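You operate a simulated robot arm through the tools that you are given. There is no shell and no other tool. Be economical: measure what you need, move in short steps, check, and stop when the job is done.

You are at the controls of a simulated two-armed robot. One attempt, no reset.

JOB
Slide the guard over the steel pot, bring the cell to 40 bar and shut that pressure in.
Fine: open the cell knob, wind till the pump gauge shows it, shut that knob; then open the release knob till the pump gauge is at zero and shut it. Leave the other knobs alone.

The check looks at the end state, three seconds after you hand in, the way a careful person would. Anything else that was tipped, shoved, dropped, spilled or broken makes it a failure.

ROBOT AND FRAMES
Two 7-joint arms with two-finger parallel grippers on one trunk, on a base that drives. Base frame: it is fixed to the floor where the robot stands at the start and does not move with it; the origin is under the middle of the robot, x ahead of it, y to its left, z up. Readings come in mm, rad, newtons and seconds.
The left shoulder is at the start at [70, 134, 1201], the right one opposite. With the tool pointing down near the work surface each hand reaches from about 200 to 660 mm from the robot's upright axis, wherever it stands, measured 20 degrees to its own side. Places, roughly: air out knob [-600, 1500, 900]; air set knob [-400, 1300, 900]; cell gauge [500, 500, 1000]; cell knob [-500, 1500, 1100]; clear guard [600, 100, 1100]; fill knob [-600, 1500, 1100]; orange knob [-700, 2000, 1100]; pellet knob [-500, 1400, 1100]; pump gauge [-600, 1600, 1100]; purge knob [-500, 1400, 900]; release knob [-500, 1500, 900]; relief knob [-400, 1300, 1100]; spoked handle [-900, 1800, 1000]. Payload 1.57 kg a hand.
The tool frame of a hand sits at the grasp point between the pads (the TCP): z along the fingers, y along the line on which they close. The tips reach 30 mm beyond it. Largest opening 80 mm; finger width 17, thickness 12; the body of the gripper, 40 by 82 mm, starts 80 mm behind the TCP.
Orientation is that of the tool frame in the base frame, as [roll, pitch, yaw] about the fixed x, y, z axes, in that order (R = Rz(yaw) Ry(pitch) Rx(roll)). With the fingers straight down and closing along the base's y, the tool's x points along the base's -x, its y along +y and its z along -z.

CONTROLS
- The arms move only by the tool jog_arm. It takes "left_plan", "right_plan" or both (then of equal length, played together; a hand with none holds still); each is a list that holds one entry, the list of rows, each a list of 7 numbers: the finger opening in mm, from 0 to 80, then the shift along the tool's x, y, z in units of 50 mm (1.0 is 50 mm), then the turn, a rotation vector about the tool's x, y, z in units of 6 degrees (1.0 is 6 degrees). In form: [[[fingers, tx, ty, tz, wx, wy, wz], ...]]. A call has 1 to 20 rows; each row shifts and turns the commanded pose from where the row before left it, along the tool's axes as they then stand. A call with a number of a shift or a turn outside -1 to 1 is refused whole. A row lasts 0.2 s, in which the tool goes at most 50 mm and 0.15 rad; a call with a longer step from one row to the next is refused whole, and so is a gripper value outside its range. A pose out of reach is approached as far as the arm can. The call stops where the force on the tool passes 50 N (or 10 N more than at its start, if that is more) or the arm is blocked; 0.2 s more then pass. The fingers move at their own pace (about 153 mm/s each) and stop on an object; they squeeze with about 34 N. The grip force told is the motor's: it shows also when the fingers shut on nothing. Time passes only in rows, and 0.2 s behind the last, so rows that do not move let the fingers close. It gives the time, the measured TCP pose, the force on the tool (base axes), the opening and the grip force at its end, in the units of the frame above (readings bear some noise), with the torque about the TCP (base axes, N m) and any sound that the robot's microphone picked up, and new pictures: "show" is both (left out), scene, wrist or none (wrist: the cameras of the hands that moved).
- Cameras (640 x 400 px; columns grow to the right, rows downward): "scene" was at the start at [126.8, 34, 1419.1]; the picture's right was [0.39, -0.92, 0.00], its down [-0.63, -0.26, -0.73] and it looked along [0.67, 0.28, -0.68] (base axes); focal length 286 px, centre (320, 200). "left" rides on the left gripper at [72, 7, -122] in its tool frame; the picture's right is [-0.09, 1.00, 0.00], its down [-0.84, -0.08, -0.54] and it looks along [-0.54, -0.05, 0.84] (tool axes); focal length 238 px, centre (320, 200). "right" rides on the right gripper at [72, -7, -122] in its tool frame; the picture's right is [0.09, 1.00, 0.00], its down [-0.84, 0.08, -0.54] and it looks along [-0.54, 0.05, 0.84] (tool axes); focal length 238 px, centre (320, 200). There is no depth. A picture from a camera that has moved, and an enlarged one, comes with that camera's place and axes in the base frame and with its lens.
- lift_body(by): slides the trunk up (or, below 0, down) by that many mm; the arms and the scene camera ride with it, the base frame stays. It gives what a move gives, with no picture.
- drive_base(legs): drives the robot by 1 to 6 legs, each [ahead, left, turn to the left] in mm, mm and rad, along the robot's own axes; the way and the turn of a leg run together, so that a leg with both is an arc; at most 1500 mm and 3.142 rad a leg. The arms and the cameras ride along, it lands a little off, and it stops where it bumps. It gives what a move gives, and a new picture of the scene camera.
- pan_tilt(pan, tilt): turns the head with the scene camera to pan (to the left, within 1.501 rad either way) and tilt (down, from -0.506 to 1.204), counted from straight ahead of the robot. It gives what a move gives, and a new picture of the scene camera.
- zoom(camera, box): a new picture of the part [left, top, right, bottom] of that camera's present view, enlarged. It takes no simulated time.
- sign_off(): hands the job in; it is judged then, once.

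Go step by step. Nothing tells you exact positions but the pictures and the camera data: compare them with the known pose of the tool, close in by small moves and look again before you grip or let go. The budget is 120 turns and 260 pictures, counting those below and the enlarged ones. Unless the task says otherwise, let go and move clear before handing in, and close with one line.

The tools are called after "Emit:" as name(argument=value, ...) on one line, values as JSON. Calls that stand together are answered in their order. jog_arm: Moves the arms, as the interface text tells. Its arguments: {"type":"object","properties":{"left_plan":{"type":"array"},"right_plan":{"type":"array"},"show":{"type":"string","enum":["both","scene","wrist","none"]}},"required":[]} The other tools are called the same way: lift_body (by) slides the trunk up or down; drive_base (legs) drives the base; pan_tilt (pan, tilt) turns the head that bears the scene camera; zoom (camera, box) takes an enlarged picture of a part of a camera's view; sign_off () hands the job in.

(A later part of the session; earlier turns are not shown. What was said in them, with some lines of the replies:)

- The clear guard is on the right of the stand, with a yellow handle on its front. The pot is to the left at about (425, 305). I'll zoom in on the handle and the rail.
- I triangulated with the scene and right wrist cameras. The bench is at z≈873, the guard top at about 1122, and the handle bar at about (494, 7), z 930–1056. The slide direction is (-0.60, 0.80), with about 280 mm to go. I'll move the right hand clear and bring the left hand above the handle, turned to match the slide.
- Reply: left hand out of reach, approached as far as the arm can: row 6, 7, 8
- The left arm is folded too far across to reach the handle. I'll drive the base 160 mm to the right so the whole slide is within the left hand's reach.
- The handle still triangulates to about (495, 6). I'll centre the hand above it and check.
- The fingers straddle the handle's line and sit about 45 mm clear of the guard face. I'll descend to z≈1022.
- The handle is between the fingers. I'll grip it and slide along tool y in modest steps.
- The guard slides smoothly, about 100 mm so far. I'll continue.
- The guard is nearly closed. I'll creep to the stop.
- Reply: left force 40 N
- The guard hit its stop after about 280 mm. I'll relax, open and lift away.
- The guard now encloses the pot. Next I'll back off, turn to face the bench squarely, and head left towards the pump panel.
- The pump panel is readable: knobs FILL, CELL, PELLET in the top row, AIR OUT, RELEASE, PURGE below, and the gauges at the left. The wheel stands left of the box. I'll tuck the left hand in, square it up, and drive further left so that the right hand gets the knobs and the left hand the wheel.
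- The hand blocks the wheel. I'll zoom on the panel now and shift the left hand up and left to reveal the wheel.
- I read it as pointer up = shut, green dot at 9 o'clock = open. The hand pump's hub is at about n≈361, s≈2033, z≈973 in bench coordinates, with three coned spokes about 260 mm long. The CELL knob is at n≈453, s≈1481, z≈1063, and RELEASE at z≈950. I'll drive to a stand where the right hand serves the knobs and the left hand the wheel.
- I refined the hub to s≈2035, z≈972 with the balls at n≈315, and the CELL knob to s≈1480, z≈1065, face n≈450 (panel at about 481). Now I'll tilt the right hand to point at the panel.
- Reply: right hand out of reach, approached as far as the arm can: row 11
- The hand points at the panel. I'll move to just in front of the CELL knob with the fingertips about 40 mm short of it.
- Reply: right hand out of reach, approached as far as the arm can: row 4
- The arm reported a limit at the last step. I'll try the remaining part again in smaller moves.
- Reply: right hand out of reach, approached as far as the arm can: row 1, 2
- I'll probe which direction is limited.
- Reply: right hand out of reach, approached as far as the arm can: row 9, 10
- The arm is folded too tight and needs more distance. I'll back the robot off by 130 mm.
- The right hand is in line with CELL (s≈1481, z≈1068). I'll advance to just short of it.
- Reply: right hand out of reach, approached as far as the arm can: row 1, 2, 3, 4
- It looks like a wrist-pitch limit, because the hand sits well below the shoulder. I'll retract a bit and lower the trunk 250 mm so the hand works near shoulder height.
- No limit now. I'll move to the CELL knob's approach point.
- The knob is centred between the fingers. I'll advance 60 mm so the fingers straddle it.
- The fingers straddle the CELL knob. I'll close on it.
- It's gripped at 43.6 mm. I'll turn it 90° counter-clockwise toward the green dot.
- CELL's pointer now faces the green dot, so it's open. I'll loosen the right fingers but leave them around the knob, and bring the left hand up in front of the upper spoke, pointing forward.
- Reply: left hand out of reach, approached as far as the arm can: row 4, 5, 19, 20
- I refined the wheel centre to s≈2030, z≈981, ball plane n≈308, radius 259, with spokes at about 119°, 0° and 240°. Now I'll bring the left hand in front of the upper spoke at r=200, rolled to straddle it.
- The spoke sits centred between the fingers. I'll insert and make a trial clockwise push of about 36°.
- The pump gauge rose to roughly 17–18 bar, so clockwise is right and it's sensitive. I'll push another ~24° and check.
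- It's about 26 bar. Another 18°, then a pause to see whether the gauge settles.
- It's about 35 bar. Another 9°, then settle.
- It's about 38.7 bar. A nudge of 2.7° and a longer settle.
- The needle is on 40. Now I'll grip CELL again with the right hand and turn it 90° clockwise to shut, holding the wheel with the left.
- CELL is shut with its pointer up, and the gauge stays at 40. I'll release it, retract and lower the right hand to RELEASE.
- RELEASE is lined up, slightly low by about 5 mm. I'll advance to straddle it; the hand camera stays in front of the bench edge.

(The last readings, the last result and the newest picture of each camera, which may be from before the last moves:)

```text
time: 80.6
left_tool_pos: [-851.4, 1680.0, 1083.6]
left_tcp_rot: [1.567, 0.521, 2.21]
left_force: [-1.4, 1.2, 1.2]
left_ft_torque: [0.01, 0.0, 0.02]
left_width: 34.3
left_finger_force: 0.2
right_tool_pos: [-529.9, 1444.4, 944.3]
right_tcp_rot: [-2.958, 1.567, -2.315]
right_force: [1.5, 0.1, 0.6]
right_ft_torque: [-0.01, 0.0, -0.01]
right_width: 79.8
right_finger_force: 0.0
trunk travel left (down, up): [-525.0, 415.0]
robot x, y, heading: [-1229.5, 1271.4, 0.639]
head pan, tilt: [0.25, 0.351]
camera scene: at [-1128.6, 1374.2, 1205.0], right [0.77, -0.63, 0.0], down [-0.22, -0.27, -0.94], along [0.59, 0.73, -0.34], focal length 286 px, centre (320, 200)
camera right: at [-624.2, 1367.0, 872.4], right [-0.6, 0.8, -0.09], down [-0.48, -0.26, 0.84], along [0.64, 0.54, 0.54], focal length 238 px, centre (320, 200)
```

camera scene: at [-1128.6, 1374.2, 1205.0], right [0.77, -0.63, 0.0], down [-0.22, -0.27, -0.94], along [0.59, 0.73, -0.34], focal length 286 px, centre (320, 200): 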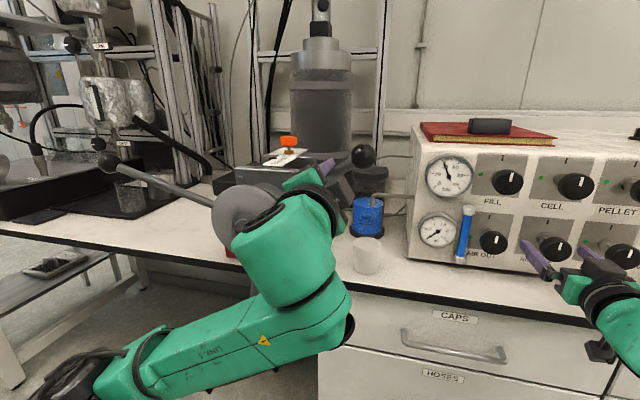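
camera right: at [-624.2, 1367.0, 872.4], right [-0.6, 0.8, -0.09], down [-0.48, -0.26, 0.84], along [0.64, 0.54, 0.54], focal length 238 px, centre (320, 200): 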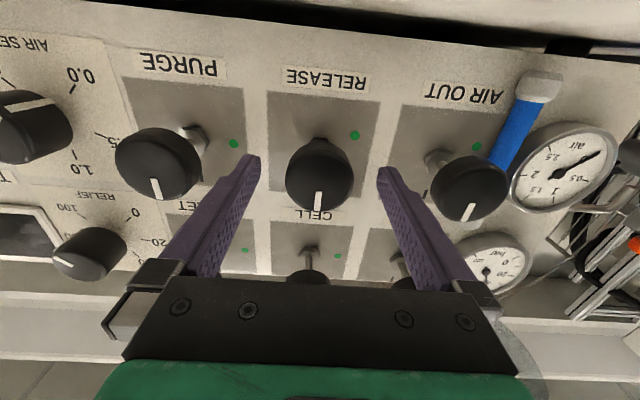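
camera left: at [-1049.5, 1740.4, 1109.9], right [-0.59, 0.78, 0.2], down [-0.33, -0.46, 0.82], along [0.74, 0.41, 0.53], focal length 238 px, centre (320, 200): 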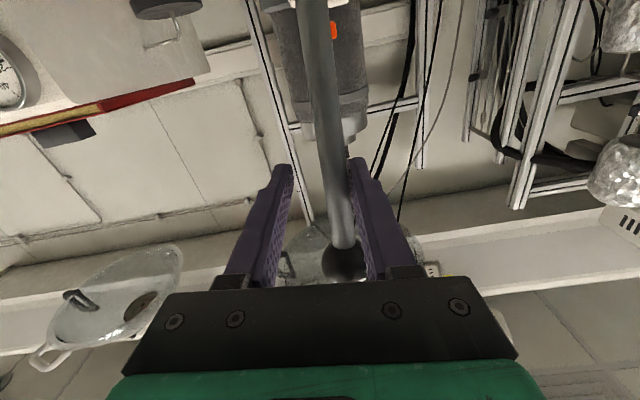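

The straddle is good. I'll grip and open RELEASE 90° counter-clockwise.

Emit:
jog_arm(right_plan=[[[20, 0, 0, 0.06, 0, 0, 0], [20, 0, 0, 0, 0, 0, 0], [20, 0, 0, 0, 0, 0, 0], [20, 0, 0, 0, 0, 0, -1], [20, 0, 0, 0, 0, 0, -1], [20, 0, 0, 0, 0, 0, -1], [20, 0, 0, 0, 0, 0, -1], [20, 0, 0, 0, 0, 0, -1], [20, 0, 0, 0, 0, 0, -1], [20, 0, 0, 0, 0, 0, -1], [20, 0, 0, 0, 0, 0, -1], [20, 0, 0, 0, 0, 0, -1], [20, 0, 0, 0, 0, 0, -1], [20, 0, 0, 0, 0, 0, -1], [20, 0, 0, 0, 0, 0, -1], [20, 0, 0, 0, 0, 0, -1], [20, 0, 0, 0, 0, 0, -1], [20, 0, 0, 0, 0, 0, -1], [20, 0, 0, 0, 0, 0, 0], [20, 0, 0, 0, 0, 0, 0]]])

Emit:
zoom(camera="scene", box=[410, 140, 640, 280])

```text
time: 84.8
left_tool_pos: [-851.4, 1678.0, 1084.1]
left_tcp_rot: [1.568, 0.522, 2.211]
left_force: [0.5, -0.1, -0.2]
left_ft_torque: [-0.01, -0.01, 0.02]
left_width: 34.0
left_finger_force: 0.0
right_tool_pos: [-502.1, 1396.8, 965.1]
right_tcp_rot: [-1.587, 0.106, -0.937]
right_force: [0.3, 0.3, -0.5]
right_ft_torque: [0.07, 0.05, 0.02]
right_width: 20.3
right_finger_force: 0.0
right hand out of reach, approached as far as the arm can: row 15, 16, 17, 18
trunk travel left (down, up): [-525.0, 415.0]
robot x, y, heading: [-1226.4, 1269.9, 0.636]
head pan, tilt: [0.25, 0.351]
camera scene: at [-1128.6, 1373.9, 1205.1], right [0.77, -0.63, 0.0], down [-0.22, -0.27, -0.94], along [0.59, 0.73, -0.34], focal length 286 px, centre (320, 200)
camera right: at [-558.6, 1267.4, 966.8], right [-0.02, 0.0, -1.0], down [-0.94, 0.35, 0.02], along [0.35, 0.94, -0.01], focal length 238 px, centre (320, 200)
```

scene: 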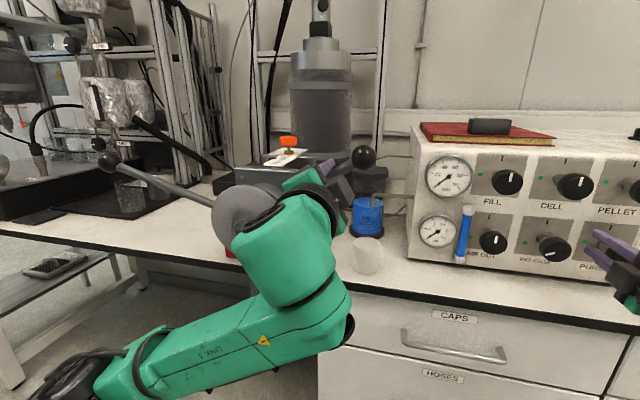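
right: 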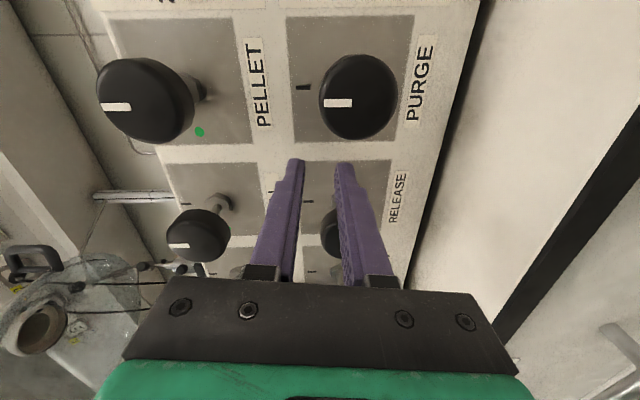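

```text
2.78 times, centred on (525, 210) of scene
camera zoom: at [-1128.6, 1373.9, 1205.1], right [0.77, -0.63, 0.0], down [-0.22, -0.27, -0.94], along [0.59, 0.73, -0.34], focal length 796 px, centre (-250, 172)
```

zoom: 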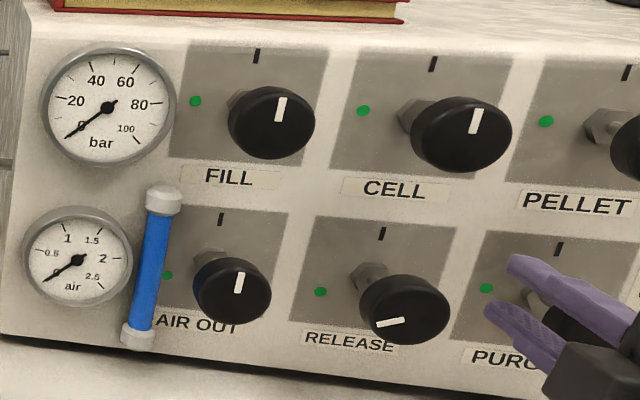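

The pump gauge is at zero and RELEASE is open; CELL, PURGE and the rest are undisturbed. The right hand slid off near a reach limit. I'll back both hands out, lower the trunk 110 mm for better wrist reach, then re-approach RELEASE to shut it.

Emit:
jog_arm(left_plan=[[[50, 0, 0, 0, 0, 0, 0], [50, 0, 0, 0, 0, 0, 0], [50, 0, 0, -0.6, 0, 0, 0], [50, 0, 0, -0.6, 0, 0, 0], [50, 0, 0, -0.6, 0, 0, 0], [50, 0, 0, -0.6, 0, 0, 0]]], right_plan=[[[20, 0, 0, -0.5, 0, 0, 0], [20, 0, 0, -0.5, 0, 0, 0], [20, 0, 0, -0.5, 0, 0, 0], [20, 0, 0, -0.5, 0, 0, 0], [20, 0, 0, -0.5, 0, 0, 0], [80, 0, 0, -0.5, 0, 0, 0]]])

```text
time: 86.2
left_tool_pos: [-946.2, 1602.6, 1083.4]
left_tcp_rot: [1.568, 0.518, 2.211]
left_force: [0.2, 0.0, 0.6]
left_ft_torque: [-0.02, 0.02, 0.01]
left_width: 50.0
left_finger_force: 0.1
right_tool_pos: [-566.3, 1378.7, 958.6]
right_tcp_rot: [-1.594, 0.113, -0.939]
right_force: [-0.1, -1.1, -0.6]
right_ft_torque: [-0.01, -0.01, -0.01]
right_width: 79.7
right_finger_force: 0.1
right hand out of reach, approached as far as the arm can: row 2, 3, 4, 5, 6
trunk travel left (down, up): [-525.0, 415.0]
robot x, y, heading: [-1227.5, 1273.4, 0.634]
head pan, tilt: [0.25, 0.351]
camera scene: at [-1127.8, 1372.7, 1205.1], right [0.77, -0.63, 0.0], down [-0.22, -0.26, -0.94], along [0.59, 0.73, -0.34], focal length 286 px, centre (320, 200)
camera right: at [-623.0, 1249.3, 960.0], right [-0.03, 0.0, -1.0], down [-0.93, 0.36, 0.03], along [0.36, 0.93, -0.01], focal length 238 px, centre (320, 200)
camera left: at [-1083.8, 1583.1, 1052.4], right [-0.25, 0.33, 0.91], down [0.02, -0.94, 0.35], along [0.97, 0.11, 0.23], focal length 238 px, centre (320, 200)
```

scene: 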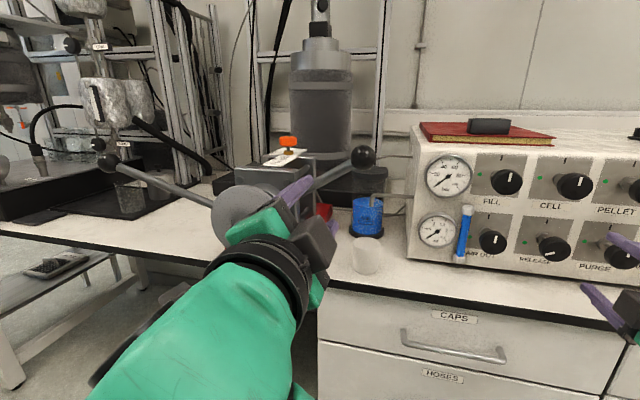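
right: 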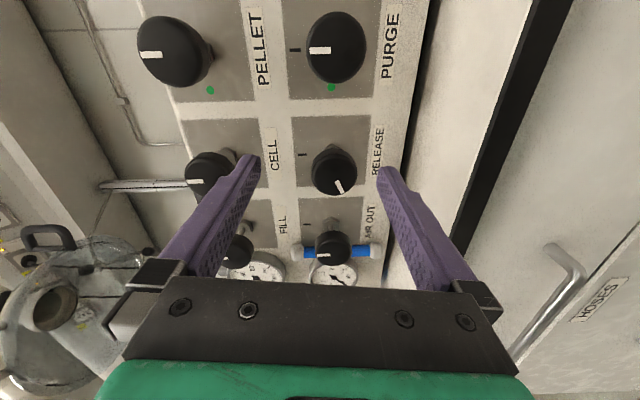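
left: 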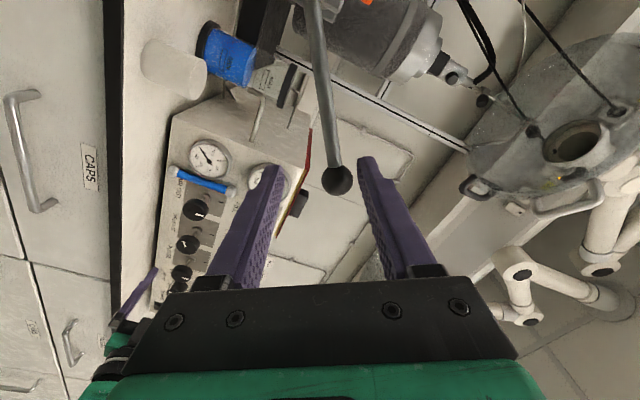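

The left is clear. RELEASE's pointer is at left and slightly past. I'll retract the right hand farther and raise it a bit before lowering the trunk.

Emit:
jog_arm(right_plan=[[[80, 0, -0.4, -0.6, 0, 0, 0], [80, 0, -0.4, -0.6, 0, 0, 0], [80, 0, 0, -0.6, 0, 0, 0], [80, 0, 0, -0.6, 0, 0, 0], [80, 0, 0, 0, 0, 0, 0]]], show="none")

```text
time: 87.4
left_tool_pos: [-946.3, 1605.2, 1081.7]
left_tcp_rot: [1.57, 0.52, 2.211]
left_force: [-0.7, -0.4, 0.0]
left_ft_torque: [-0.02, -0.01, -0.01]
left_width: 50.1
left_finger_force: 0.0
right_tool_pos: [-640.5, 1398.6, 965.1]
right_tcp_rot: [-1.585, 0.109, -0.936]
right_force: [0.4, -0.5, -0.5]
right_ft_torque: [0.04, -0.03, 0.01]
right_width: 80.0
right_finger_force: 0.0
right hand out of reach, approached as far as the arm can: row 1, 2, 3, 4
trunk travel left (down, up): [-525.0, 415.0]
robot x, y, heading: [-1227.5, 1275.1, 0.632]
head pan, tilt: [0.25, 0.351]
```

Emit:
lift_body(by=-110)

Emit:
jog_arm(right_plan=[[[80, 0, -0.6, 0, 0, 0, 0], [80, 0, -0.6, 0, 0, 0, 0], [80, 0, -0.6, 0, 0, 0, 0], [80, 0, 0, 0, 0, 0, 0]]])

```text
time: 88.8
left_tool_pos: [-946.9, 1605.7, 972.0]
left_tcp_rot: [1.57, 0.522, 2.212]
left_force: [0.3, 0.3, 0.0]
left_ft_torque: [0.01, -0.01, 0.04]
left_width: 50.1
left_finger_force: 0.1
right_tool_pos: [-641.0, 1399.5, 855.8]
right_tcp_rot: [-1.584, 0.108, -0.936]
right_force: [0.3, -0.3, -0.8]
right_ft_torque: [-0.05, 0.01, 0.01]
right_width: 80.0
right_finger_force: 0.0
trunk travel left (down, up): [-415.0, 525.0]
robot x, y, heading: [-1225.2, 1269.0, 0.632]
head pan, tilt: [0.25, 0.351]
```

```text
time: 89.8
left_tool_pos: [-946.1, 1605.8, 972.4]
left_tcp_rot: [1.569, 0.521, 2.211]
left_force: [-0.4, 0.8, -1.0]
left_ft_torque: [0.02, -0.03, 0.02]
left_width: 50.2
left_finger_force: 0.1
right_tool_pos: [-633.7, 1417.6, 925.6]
right_tcp_rot: [-1.58, 0.109, -0.937]
right_force: [1.8, 0.2, 0.6]
right_ft_torque: [0.01, 0.01, 0.0]
right_width: 80.2
right_finger_force: 0.1
right hand out of reach, approached as far as the arm can: row 1, 2, 3
trunk travel left (down, up): [-415.0, 525.0]
robot x, y, heading: [-1226.8, 1270.9, 0.635]
head pan, tilt: [0.25, 0.351]
camera scene: at [-1128.4, 1374.2, 1095.0], right [0.77, -0.63, 0.0], down [-0.22, -0.27, -0.94], along [0.59, 0.73, -0.34], focal length 286 px, centre (320, 200)
camera right: at [-690.1, 1289.6, 925.9], right [-0.02, 0.01, -1.0], down [-0.93, 0.36, 0.02], along [0.36, 0.93, 0.0], focal length 238 px, centre (320, 200)
```

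scene: 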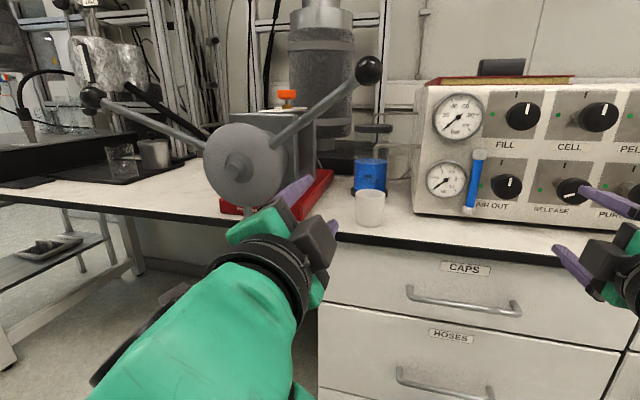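
right: 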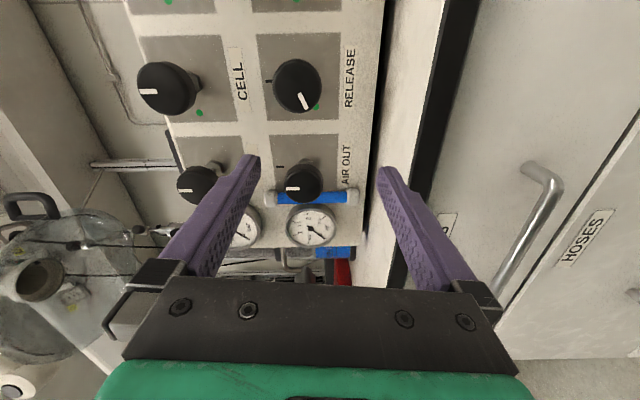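

The wrist is near its roll limit at -84°. I'll roll back to -60° and line up with RELEASE there.

Emit:
jog_arm(right_plan=[[[80, 0, 0, 0, 0, 0, 1], [80, 0, 0, 0, 0, 0, 1], [80, 0, 0, 0, 0, 0, 1], [80, 0, 0, 0, 0, 0, 1], [80, 0.23, -0.34, 0.2, 0, 0, 0], [80, 0.23, -0.34, 0.2, 0, 0, 0], [80, 0, 0, 0, 0, 0, 0]]])

```text
time: 91.4
left_tool_pos: [-946.5, 1604.8, 972.0]
left_tcp_rot: [1.569, 0.521, 2.212]
left_force: [0.2, -0.2, 0.7]
left_ft_torque: [0.0, -0.03, 0.02]
left_width: 50.1
left_finger_force: 0.2
right_tool_pos: [-597.3, 1401.6, 944.4]
right_tcp_rot: [-1.587, 0.525, -0.944]
right_force: [0.6, 0.1, -0.2]
right_ft_torque: [-0.01, -0.06, -0.02]
right_width: 80.0
right_finger_force: 0.1
trunk travel left (down, up): [-415.0, 525.0]
robot x, y, heading: [-1225.7, 1269.9, 0.637]
head pan, tilt: [0.25, 0.351]
camera scene: at [-1128.3, 1374.3, 1094.9], right [0.77, -0.63, 0.0], down [-0.22, -0.27, -0.94], along [0.59, 0.73, -0.34], focal length 286 px, centre (320, 200)
camera right: at [-657.1, 1276.1, 916.3], right [-0.26, 0.33, -0.91], down [-0.88, 0.29, 0.36], along [0.39, 0.9, 0.22], focal length 238 px, centre (320, 200)
```

scene: 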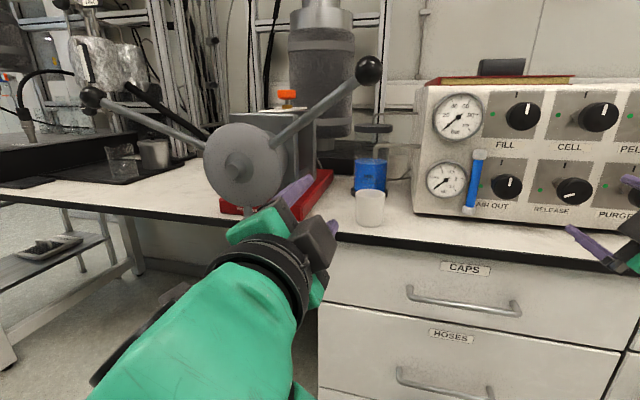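
right: 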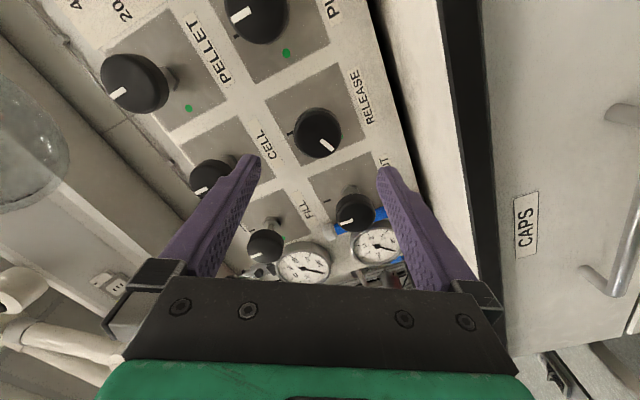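

It's aligned with RELEASE and in reach. I'll advance 80 mm.

Emit:
jog_arm(right_plan=[[[80, 0.06, 0, 0.4, 0, 0, 0], [80, 0, 0, 0.4, 0, 0, 0], [80, 0, 0, 0.4, 0, 0, 0], [80, 0, 0, 0.42, 0, 0, 0], [80, 0, 0, 0, 0, 0, 0]]], show="wrist")

```text
time: 92.6
left_tool_pos: [-947.4, 1604.4, 971.6]
left_tcp_rot: [1.569, 0.523, 2.211]
left_force: [0.6, -0.2, 0.5]
left_ft_torque: [-0.02, -0.05, -0.01]
left_width: 50.0
left_finger_force: 0.0
right_tool_pos: [-530.3, 1445.0, 941.5]
right_tcp_rot: [-1.587, 0.527, -0.943]
right_force: [0.3, 0.1, 0.0]
right_ft_torque: [0.0, 0.03, 0.0]
right_width: 79.9
right_finger_force: 0.1
trunk travel left (down, up): [-415.0, 525.0]
robot x, y, heading: [-1227.1, 1272.0, 0.64]
head pan, tilt: [0.25, 0.351]
camera right: at [-590.0, 1319.4, 912.7], right [-0.26, 0.33, -0.91], down [-0.89, 0.29, 0.36], along [0.39, 0.9, 0.22], focal length 238 px, centre (320, 200)
```

right: 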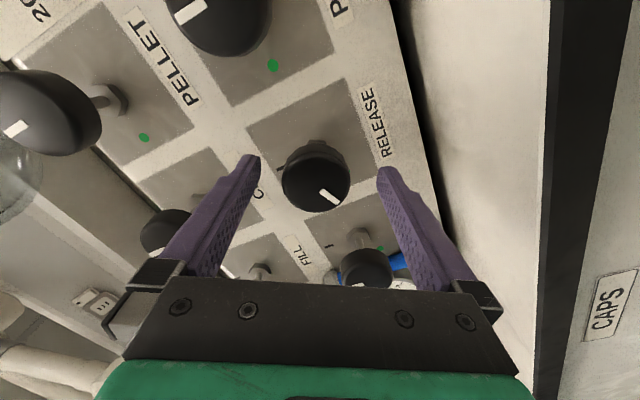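

The straddle is good. I'll grip and turn it clockwise 90°, then look; the pointer needs about 105–110°.

Emit:
jog_arm(right_plan=[[[20, 0, 0, 0.06, 0, 0, 0], [20, 0, 0, 0, 0, 0, 0], [20, 0, 0, 0, 0, 0, 0], [20, 0, 0, 0, 0, 0, 1], [20, 0, 0, 0, 0, 0, 1], [20, 0, 0, 0, 0, 0, 1], [20, 0, 0, 0, 0, 0, 1], [20, 0, 0, 0, 0, 0, 1], [20, 0, 0, 0, 0, 0, 1], [20, 0, 0, 0, 0, 0, 1], [20, 0, 0, 0, 0, 0, 1], [20, 0, 0, 0, 0, 0, 1], [20, 0, 0, 0, 0, 0, 1], [20, 0, 0, 0, 0, 0, 1], [20, 0, 0, 0, 0, 0, 1], [20, 0, 0, 0, 0, 0, 1], [20, 0, 0, 0, 0, 0, 1], [20, 0, 0, 0, 0, 0, 1]]])

```text
time: 96.4
left_tool_pos: [-948.6, 1604.0, 974.1]
left_tcp_rot: [1.566, 0.519, 2.209]
left_force: [-0.2, 0.7, -1.5]
left_ft_torque: [-0.05, -0.03, 0.0]
left_width: 50.1
left_finger_force: 0.0
right_tool_pos: [-527.4, 1447.0, 942.5]
right_tcp_rot: [1.589, 1.042, 2.224]
right_force: [-12.4, -14.5, -8.0]
right_ft_torque: [0.02, 0.01, 0.41]
right_width: 43.5
right_finger_force: 44.8
trunk travel left (down, up): [-415.0, 525.0]
robot x, y, heading: [-1226.9, 1269.3, 0.635]
head pan, tilt: [0.25, 0.351]
camera scene: at [-1130.1, 1371.0, 1095.5], right [0.77, -0.63, 0.0], down [-0.22, -0.26, -0.94], along [0.59, 0.73, -0.34], focal length 286 px, centre (320, 200)
camera right: at [-645.8, 1398.6, 879.2], right [-0.54, 0.73, 0.42], down [-0.22, -0.6, 0.77], along [0.82, 0.32, 0.48], focal length 238 px, centre (320, 200)
```

scene: 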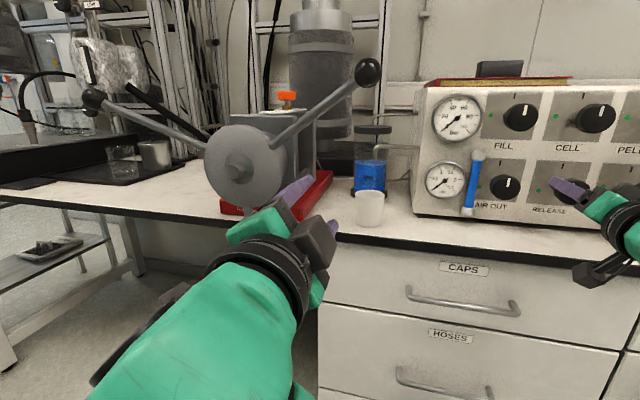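
right: 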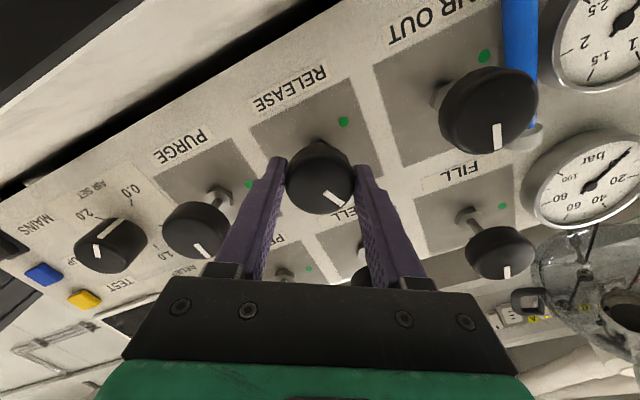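

About 15° more is needed to bring it to the vertical tick.

Emit:
jog_arm(right_plan=[[[20, 0, 0, -0.08, 0, 0, 1], [20, 0, 0, 0, 0, 0, 1], [20, 0, 0, 0, 0, 0, 0.6], [20, 0, 0, 0, 0, 0, 0]]], show="wrist")

Emit:
zoom(camera="scene", box=[410, 80, 640, 230])

```text
time: 97.4
left_tool_pos: [-945.9, 1605.6, 970.5]
left_tcp_rot: [1.571, 0.52, 2.213]
left_force: [0.2, 0.7, -0.3]
left_ft_torque: [-0.02, 0.01, -0.03]
left_width: 50.0
left_finger_force: 0.0
right_tool_pos: [-528.4, 1445.9, 943.3]
right_tcp_rot: [1.584, 0.77, 2.217]
right_force: [20.4, 5.8, 17.4]
right_ft_torque: [0.16, -0.18, 0.53]
right_width: 43.8
right_finger_force: 45.0
trunk travel left (down, up): [-415.0, 525.0]
robot x, y, heading: [-1229.4, 1268.6, 0.638]
head pan, tilt: [0.25, 0.351]
camera right: at [-655.6, 1412.1, 889.8], right [-0.45, 0.61, 0.65], down [-0.11, -0.76, 0.64], along [0.89, 0.22, 0.4], focal length 238 px, centre (320, 200)
```

right: 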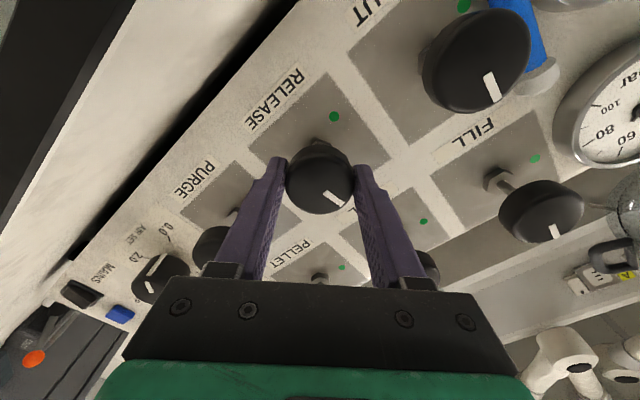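

```text
2.67 times, centred on (525, 155) of scene
camera zoom: at [-1126.8, 1374.9, 1095.0], right [0.77, -0.63, 0.0], down [-0.22, -0.27, -0.94], along [0.59, 0.73, -0.34], focal length 762 px, centre (-227, 320)
```

zoom: 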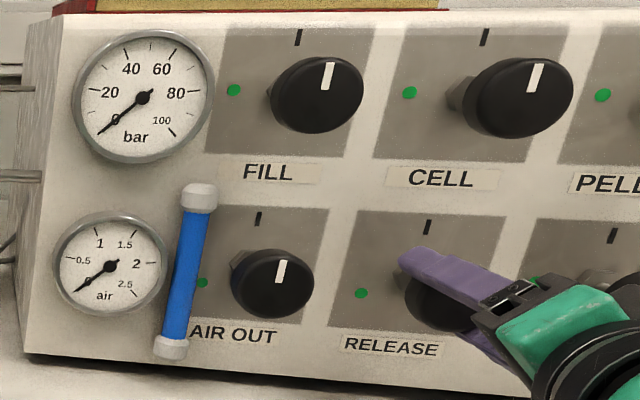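

The fingers hide the pointer from the head camera. I'll open, back out, and inspect.

Emit:
jog_arm(right_plan=[[[80, 0, 0, 0, 0, 0, 0], [80, 0, 0, 0, 0, 0, 0], [80, 0, 0, -0.5, 0, 0, 0], [80, 0, 0, -0.5, 0, 0, 0], [80, 0, 0, -0.6, 0, 0, 0], [80, 0, 0, -0.6, 0, 0, 0]]], show="wrist")

Emit:
zoom(camera="scene", box=[410, 80, 640, 230])

```text
time: 98.8
left_tool_pos: [-947.5, 1605.6, 972.4]
left_tcp_rot: [1.569, 0.522, 2.211]
left_force: [-0.1, 0.8, 0.0]
left_ft_torque: [-0.01, 0.01, 0.0]
left_width: 49.9
left_finger_force: 0.0
right_tool_pos: [-619.2, 1382.5, 943.5]
right_tcp_rot: [1.59, 0.772, 2.219]
right_force: [-0.2, -0.6, -0.1]
right_ft_torque: [0.0, -0.01, 0.01]
right_width: 79.9
right_finger_force: 0.0
trunk travel left (down, up): [-415.0, 525.0]
robot x, y, heading: [-1229.3, 1270.5, 0.637]
head pan, tilt: [0.25, 0.351]
camera right: at [-747.4, 1347.5, 889.5], right [-0.45, 0.62, 0.65], down [-0.1, -0.76, 0.65], along [0.89, 0.22, 0.4], focal length 238 px, centre (320, 200)
```

right: 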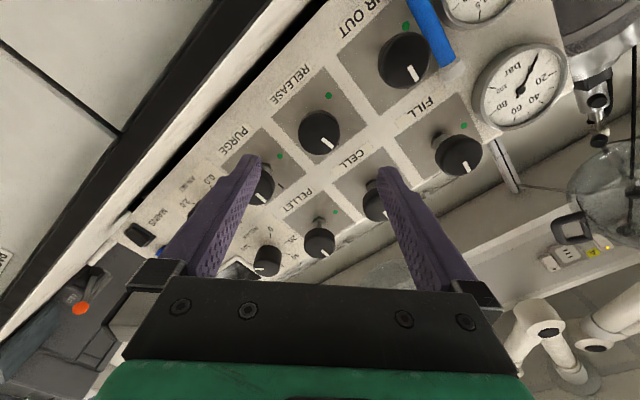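

```text
2.67 times, centred on (525, 155) of scene
camera zoom: at [-1129.0, 1373.9, 1095.1], right [0.77, -0.63, 0.0], down [-0.22, -0.27, -0.94], along [0.59, 0.73, -0.34], focal length 762 px, centre (-227, 320)
```

zoom: 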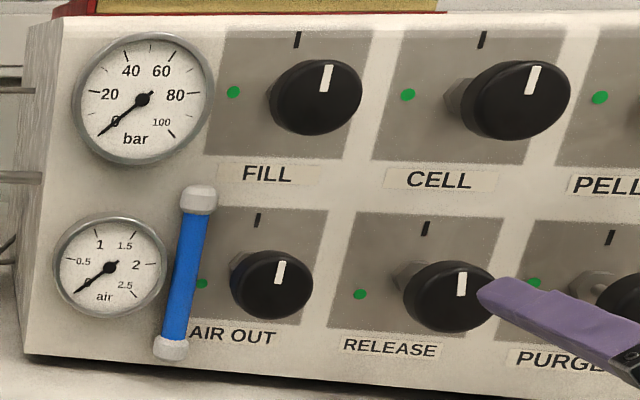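

Emit:
zoom(camera="scene", box=[530, 85, 620, 215])

Emit:
zoom(camera="right", box=[220, 20, 480, 260])

```text
3.08 times, centred on (575, 150) of scene
camera zoom: at [-1129.0, 1373.9, 1095.1], right [0.77, -0.63, 0.0], down [-0.22, -0.27, -0.94], along [0.59, 0.73, -0.34], focal length 880 px, centre (-465, 354)
```

zoom: 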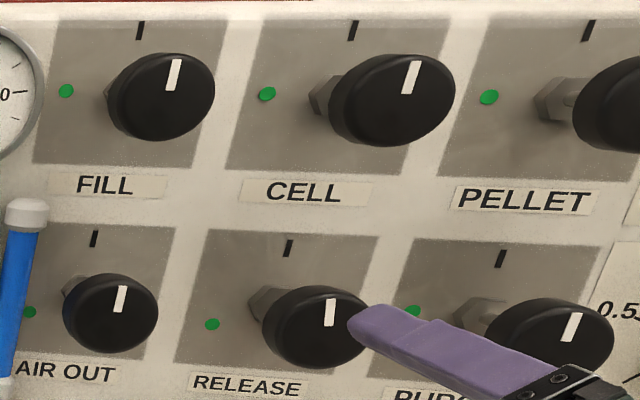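

```text
1.67 times, centred on (350, 140) of right
camera zoom: at [-747.4, 1347.5, 889.5], right [-0.45, 0.62, 0.65], down [-0.1, -0.76, 0.65], along [0.89, 0.22, 0.4], focal length 397 px, centre (270, 300)
```

zoom: 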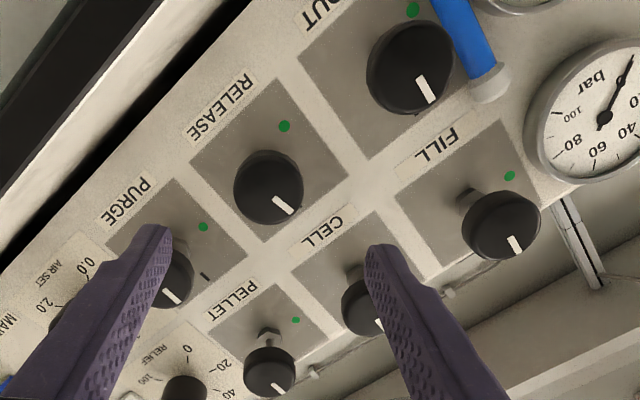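

RELEASE's pointer is still about 10° short of the tick compared with its neighbours. I'll roll the hand back to upright, re-grip and finish the turn.

Emit:
jog_arm(right_plan=[[[80, 0, 0, 0, 0, 0, -1], [80, 0, 0, 0, 0, 0, -1], [80, 0, 0, 0, 0, 0, -1], [80, 0, 0, 0, 0, 0, -1], [80, 0, 0, 0, 0, 0, -1], [80, 0, 0, 0, 0, 0, -1], [80, 0, 0, 0, 0, 0, -1], [80, 0, 0, 0, 0, 0, -0.66], [80, 0, 0, 0.5, 0, 0, 0], [80, 0, 0, 0.5, 0, 0, 0], [80, 0, 0, 0, 0, 0, 0]]], show="wrist")

```text
time: 101.2
left_tool_pos: [-947.2, 1604.4, 972.0]
left_tcp_rot: [1.57, 0.523, 2.212]
left_force: [0.2, 0.3, 1.0]
left_ft_torque: [-0.01, -0.02, -0.02]
left_width: 49.8
left_finger_force: 0.0
right_tool_pos: [-577.6, 1410.5, 945.4]
right_tcp_rot: [-2.859, 1.557, -2.224]
right_force: [0.4, -0.3, 0.1]
right_ft_torque: [-0.01, 0.0, 0.01]
right_width: 79.9
right_finger_force: 0.1
trunk travel left (down, up): [-415.0, 525.0]
robot x, y, heading: [-1227.3, 1272.2, 0.641]
head pan, tilt: [0.25, 0.351]
camera right: at [-673.4, 1333.0, 874.9], right [-0.59, 0.8, -0.1], down [-0.47, -0.25, 0.84], along [0.65, 0.55, 0.53], focal length 238 px, centre (320, 200)
```

right: 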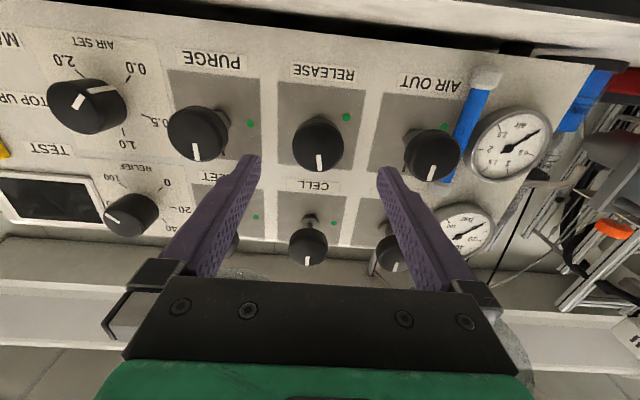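

Emit:
zoom(camera="right", box=[240, 50, 480, 280])

```text
1.74 times, centred on (360, 165) of right
camera zoom: at [-673.4, 1333.0, 874.9], right [-0.59, 0.8, -0.1], down [-0.47, -0.25, 0.84], along [0.65, 0.55, 0.53], focal length 414 px, centre (250, 261)
```

zoom: 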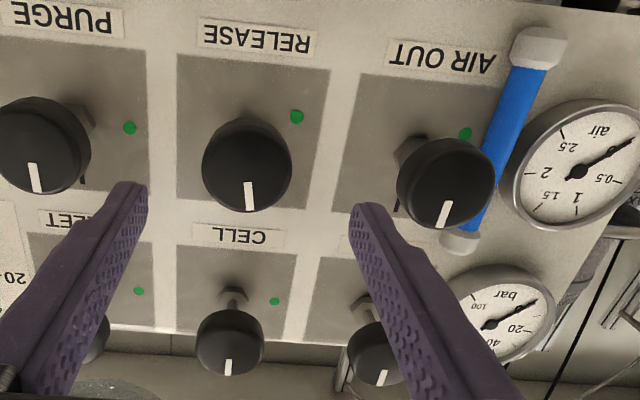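

It's about 6–7° short. I'll re-grip and turn 7° clockwise.

Emit:
jog_arm(right_plan=[[[80, 0.03, 0, 0.4, 0, 0, 0], [80, 0, 0, 0.4, 0, 0, 0], [80, 0, 0, 0.42, 0, 0, 0], [20, 0, 0, 0, 0, 0, 0], [20, 0, 0, 0, 0, 0, 0], [20, 0, 0, 0, 0, 0, 0], [20, 0, 0, 0, 0, 0, 0.6], [20, 0, 0, 0, 0, 0, 0.6], [20, 0, 0, 0, 0, 0, 0], [20, 0, 0, 0, 0, 0, 0], [80, 0, 0, 0, 0, 0, 0], [80, 0, 0, 0, 0, 0, 0], [80, 0, 0, -0.4, 0, 0, -0.6], [80, 0, 0, -0.4, 0, 0, -0.6], [80, 0, 0, -0.42, 0, 0, 0], [80, 0, 0, 0, 0, 0, 0]]], show="wrist")

Emit:
zoom(camera="right", box=[240, 50, 480, 280])

```text
time: 104.6
left_tool_pos: [-947.7, 1606.2, 971.7]
left_tcp_rot: [1.572, 0.521, 2.21]
left_force: [-0.1, -0.6, -0.3]
left_ft_torque: [-0.01, 0.01, 0.01]
left_width: 50.0
left_finger_force: 0.1
right_tool_pos: [-578.6, 1409.6, 943.2]
right_tcp_rot: [-2.89, 1.556, -2.255]
right_force: [-0.6, 1.1, 0.0]
right_ft_torque: [0.01, -0.01, 0.02]
right_width: 79.9
right_finger_force: 0.0
trunk travel left (down, up): [-415.0, 525.0]
robot x, y, heading: [-1229.3, 1272.0, 0.636]
head pan, tilt: [0.25, 0.351]
camera right: at [-674.8, 1331.6, 873.1], right [-0.59, 0.8, -0.1], down [-0.47, -0.25, 0.84], along [0.65, 0.55, 0.53], focal length 238 px, centre (320, 200)
```

right: 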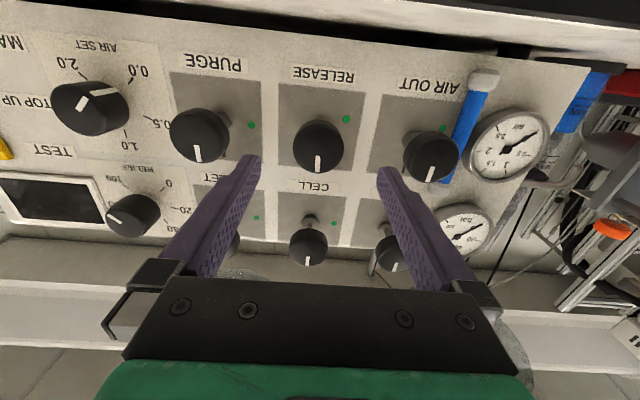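

```text
1.74 times, centred on (360, 165) of right
camera zoom: at [-674.8, 1331.6, 873.1], right [-0.59, 0.8, -0.1], down [-0.47, -0.25, 0.84], along [0.65, 0.55, 0.53], focal length 414 px, centre (250, 261)
```

zoom: 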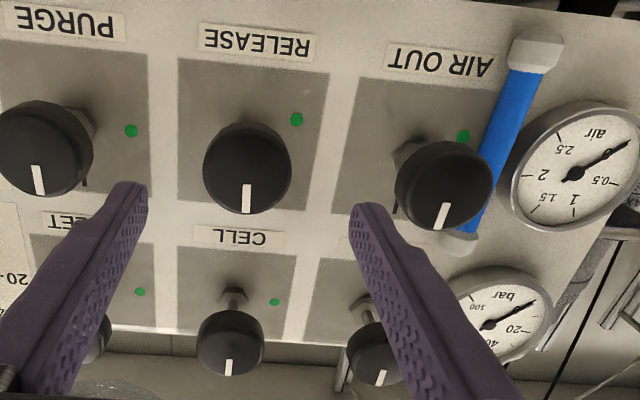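

RELEASE is now exactly up, the pump gauge is at zero, and all the other knobs are unchanged. I'll back away and drive along to check that the cell gauge holds 40.

Emit:
drive_base(legs=[[-200, 0, 0], [0, -1200, 0]])

Emit:
lift_body(by=360)

Emit:
pan_tilt(pan=-0.35, tilt=0.4)

```text
time: 111.9
left_tool_pos: [-395.0, 526.3, 970.7]
left_tcp_rot: [1.57, 0.518, 2.207]
left_force: [-0.9, 0.7, 0.2]
left_ft_torque: [0.01, 0.03, 0.01]
left_width: 50.0
left_finger_force: 0.0
right_tool_pos: [-27.9, 328.3, 944.4]
right_tcp_rot: [-2.916, 1.557, -2.284]
right_force: [0.0, -1.2, 0.3]
right_ft_torque: [-0.01, 0.0, 0.02]
right_width: 80.0
right_finger_force: 0.0
trunk travel left (down, up): [-415.0, 525.0]
robot x, y, heading: [-681.7, 192.8, 0.633]
head pan, tilt: [0.25, 0.351]
camera scene: at [-577.4, 296.1, 1095.0], right [0.77, -0.64, 0.0], down [-0.22, -0.27, -0.94], along [0.6, 0.72, -0.34], focal length 286 px, centre (320, 200)
```

scene: 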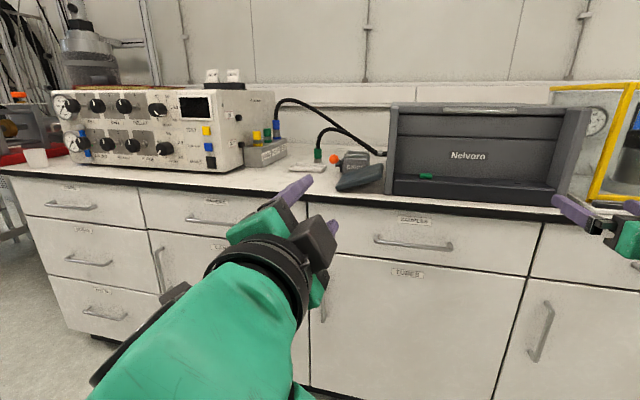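

```text
time: 115.4
left_tool_pos: [-394.6, 527.0, 1331.9]
left_tcp_rot: [1.57, 0.521, 2.209]
left_force: [-0.1, 0.6, -0.2]
left_ft_torque: [0.01, -0.01, -0.01]
left_width: 49.8
left_finger_force: 0.1
right_tool_pos: [-27.9, 329.9, 1302.7]
right_tcp_rot: [-2.901, 1.557, -2.27]
right_force: [0.3, 0.4, 0.5]
right_ft_torque: [0.02, 0.01, -0.01]
right_width: 80.3
right_finger_force: 0.1
trunk travel left (down, up): [-775.0, 165.0]
robot x, y, heading: [-675.8, 191.1, 0.639]
head pan, tilt: [0.25, 0.351]
```

```text
time: 116.4
left_tool_pos: [-395.4, 527.2, 1332.0]
left_tcp_rot: [1.568, 0.521, 2.207]
left_force: [-0.8, 0.1, 0.9]
left_ft_torque: [-0.02, 0.0, 0.02]
left_width: 49.9
left_finger_force: 0.0
right_tool_pos: [-28.4, 328.6, 1303.2]
right_tcp_rot: [-2.894, 1.556, -2.264]
right_force: [-0.6, 0.3, -0.4]
right_ft_torque: [0.04, -0.01, 0.0]
right_width: 80.0
right_finger_force: 0.1
trunk travel left (down, up): [-775.0, 165.0]
robot x, y, heading: [-679.2, 192.3, 0.635]
head pan, tilt: [-0.351, 0.4]
camera scene: at [-547.8, 250.3, 1450.4], right [0.28, -0.96, 0.0], down [-0.37, -0.11, -0.92], along [0.88, 0.26, -0.39], focal length 286 px, centre (320, 200)
```

scene: 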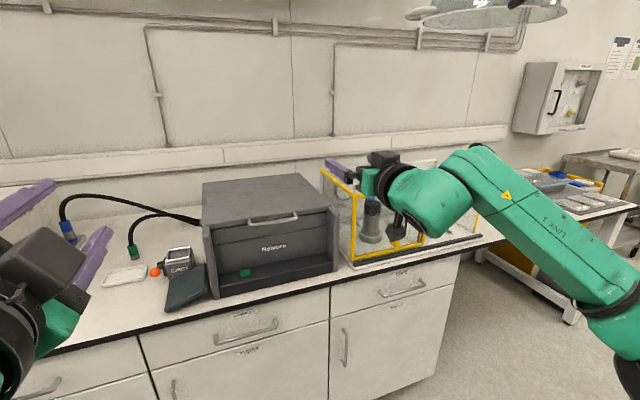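

Emit:
drive_base(legs=[[0, -550, 0]])

Emit:
pan_tilt(pan=0.0, tilt=0.4)

```text
time: 119.5
left_tool_pos: [-81.7, 101.6, 1332.1]
left_tcp_rot: [1.57, 0.523, 2.217]
left_force: [0.0, -0.1, 0.1]
left_ft_torque: [0.02, 0.03, 0.01]
left_width: 49.9
left_finger_force: 0.1
right_tool_pos: [285.6, -91.2, 1303.5]
right_tcp_rot: [-2.846, 1.557, -2.206]
right_force: [0.4, 0.7, 0.0]
right_ft_torque: [-0.02, 0.01, 0.02]
right_width: 80.0
right_finger_force: 0.1
trunk travel left (down, up): [-775.0, 165.0]
robot x, y, heading: [-361.4, -239.3, 0.638]
head pan, tilt: [-0.351, 0.4]
camera scene: at [-232.7, -175.7, 1450.5], right [0.29, -0.96, 0.0], down [-0.37, -0.11, -0.92], along [0.88, 0.26, -0.39], focal length 286 px, centre (320, 200)
```

scene: 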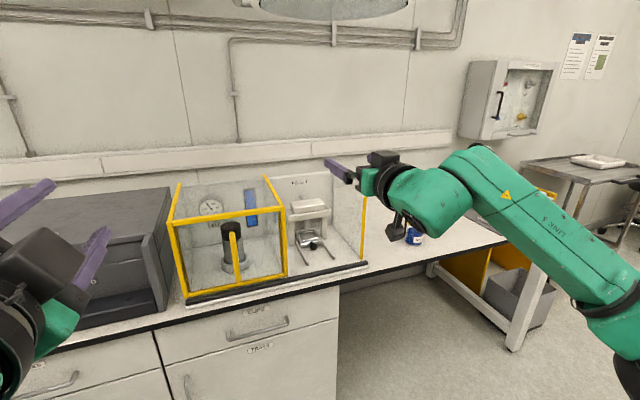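

```text
time: 120.3
left_tool_pos: [-81.7, 100.7, 1331.4]
left_tcp_rot: [1.569, 0.521, 2.216]
left_force: [-0.5, 0.5, 0.2]
left_ft_torque: [-0.02, 0.01, 0.03]
left_width: 50.1
left_finger_force: 0.0
right_tool_pos: [286.5, -93.9, 1302.9]
right_tcp_rot: [-2.919, 1.555, -2.279]
right_force: [0.6, 0.6, -0.7]
right_ft_torque: [0.02, 0.01, 0.0]
right_width: 79.8
right_finger_force: 0.1
trunk travel left (down, up): [-775.0, 165.0]
robot x, y, heading: [-363.1, -235.9, 0.638]
head pan, tilt: [0.0, 0.4]
camera scene: at [-246.3, -148.0, 1450.4], right [0.6, -0.8, 0.0], down [-0.31, -0.23, -0.92], along [0.74, 0.55, -0.39], focal length 286 px, centre (320, 200)
```

scene: 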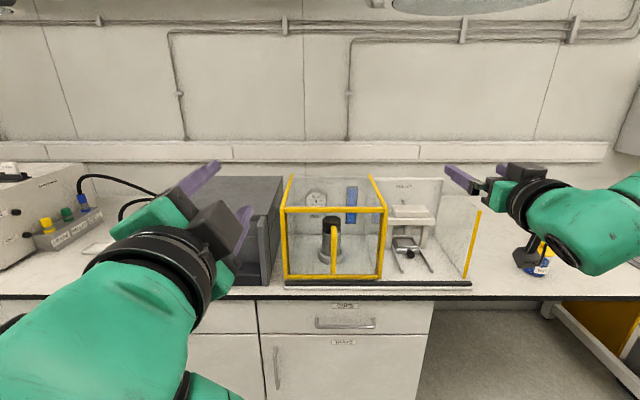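

Emit:
zoom(camera="scene", box=[296, 182, 336, 212])

Emit:
zoom(camera="scene", box=[270, 165, 490, 300])

```text
13.33 times, centred on (316, 197) of scene
camera zoom: at [-246.3, -148.0, 1450.4], right [0.6, -0.8, 0.0], down [-0.31, -0.23, -0.92], along [0.74, 0.55, -0.39], focal length 3812 px, centre (373, 240)
```

zoom: 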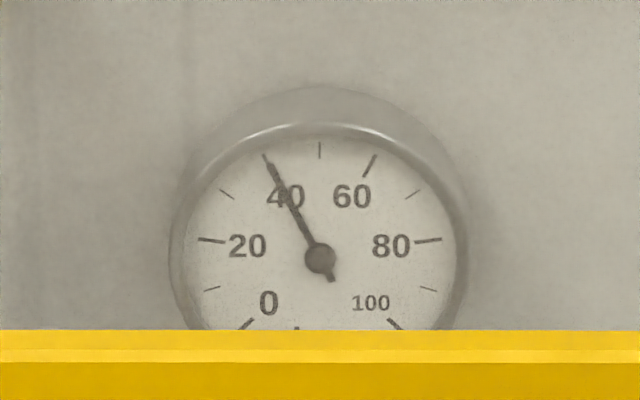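

```text
2.91 times, centred on (380, 232) of scene
camera zoom: at [-246.3, -148.0, 1450.4], right [0.6, -0.8, 0.0], down [-0.31, -0.23, -0.92], along [0.74, 0.55, -0.39], focal length 832 px, centre (146, 106)
```

zoom: 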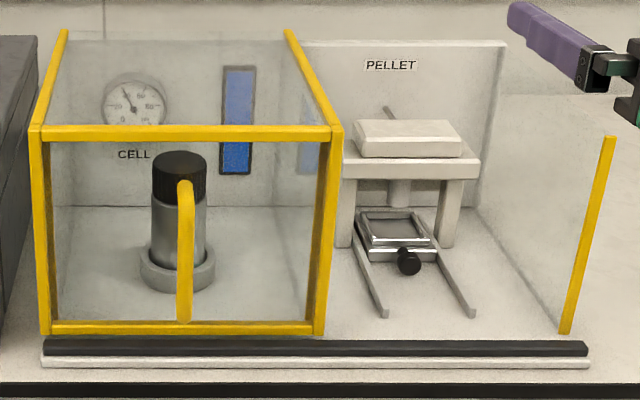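

The cell gauge reads 40 bar and is steady behind the closed guard. The pump gauge is at zero, every panel knob is shut, and both hands are clear, so I'm handing in.

Emit:
sign_off()

```text
The job is handed in.
```

The guard is closed over the steel pot, 40 bar is shut in the cell, the pump is vented to zero, and both the cell and release knobs are shut.
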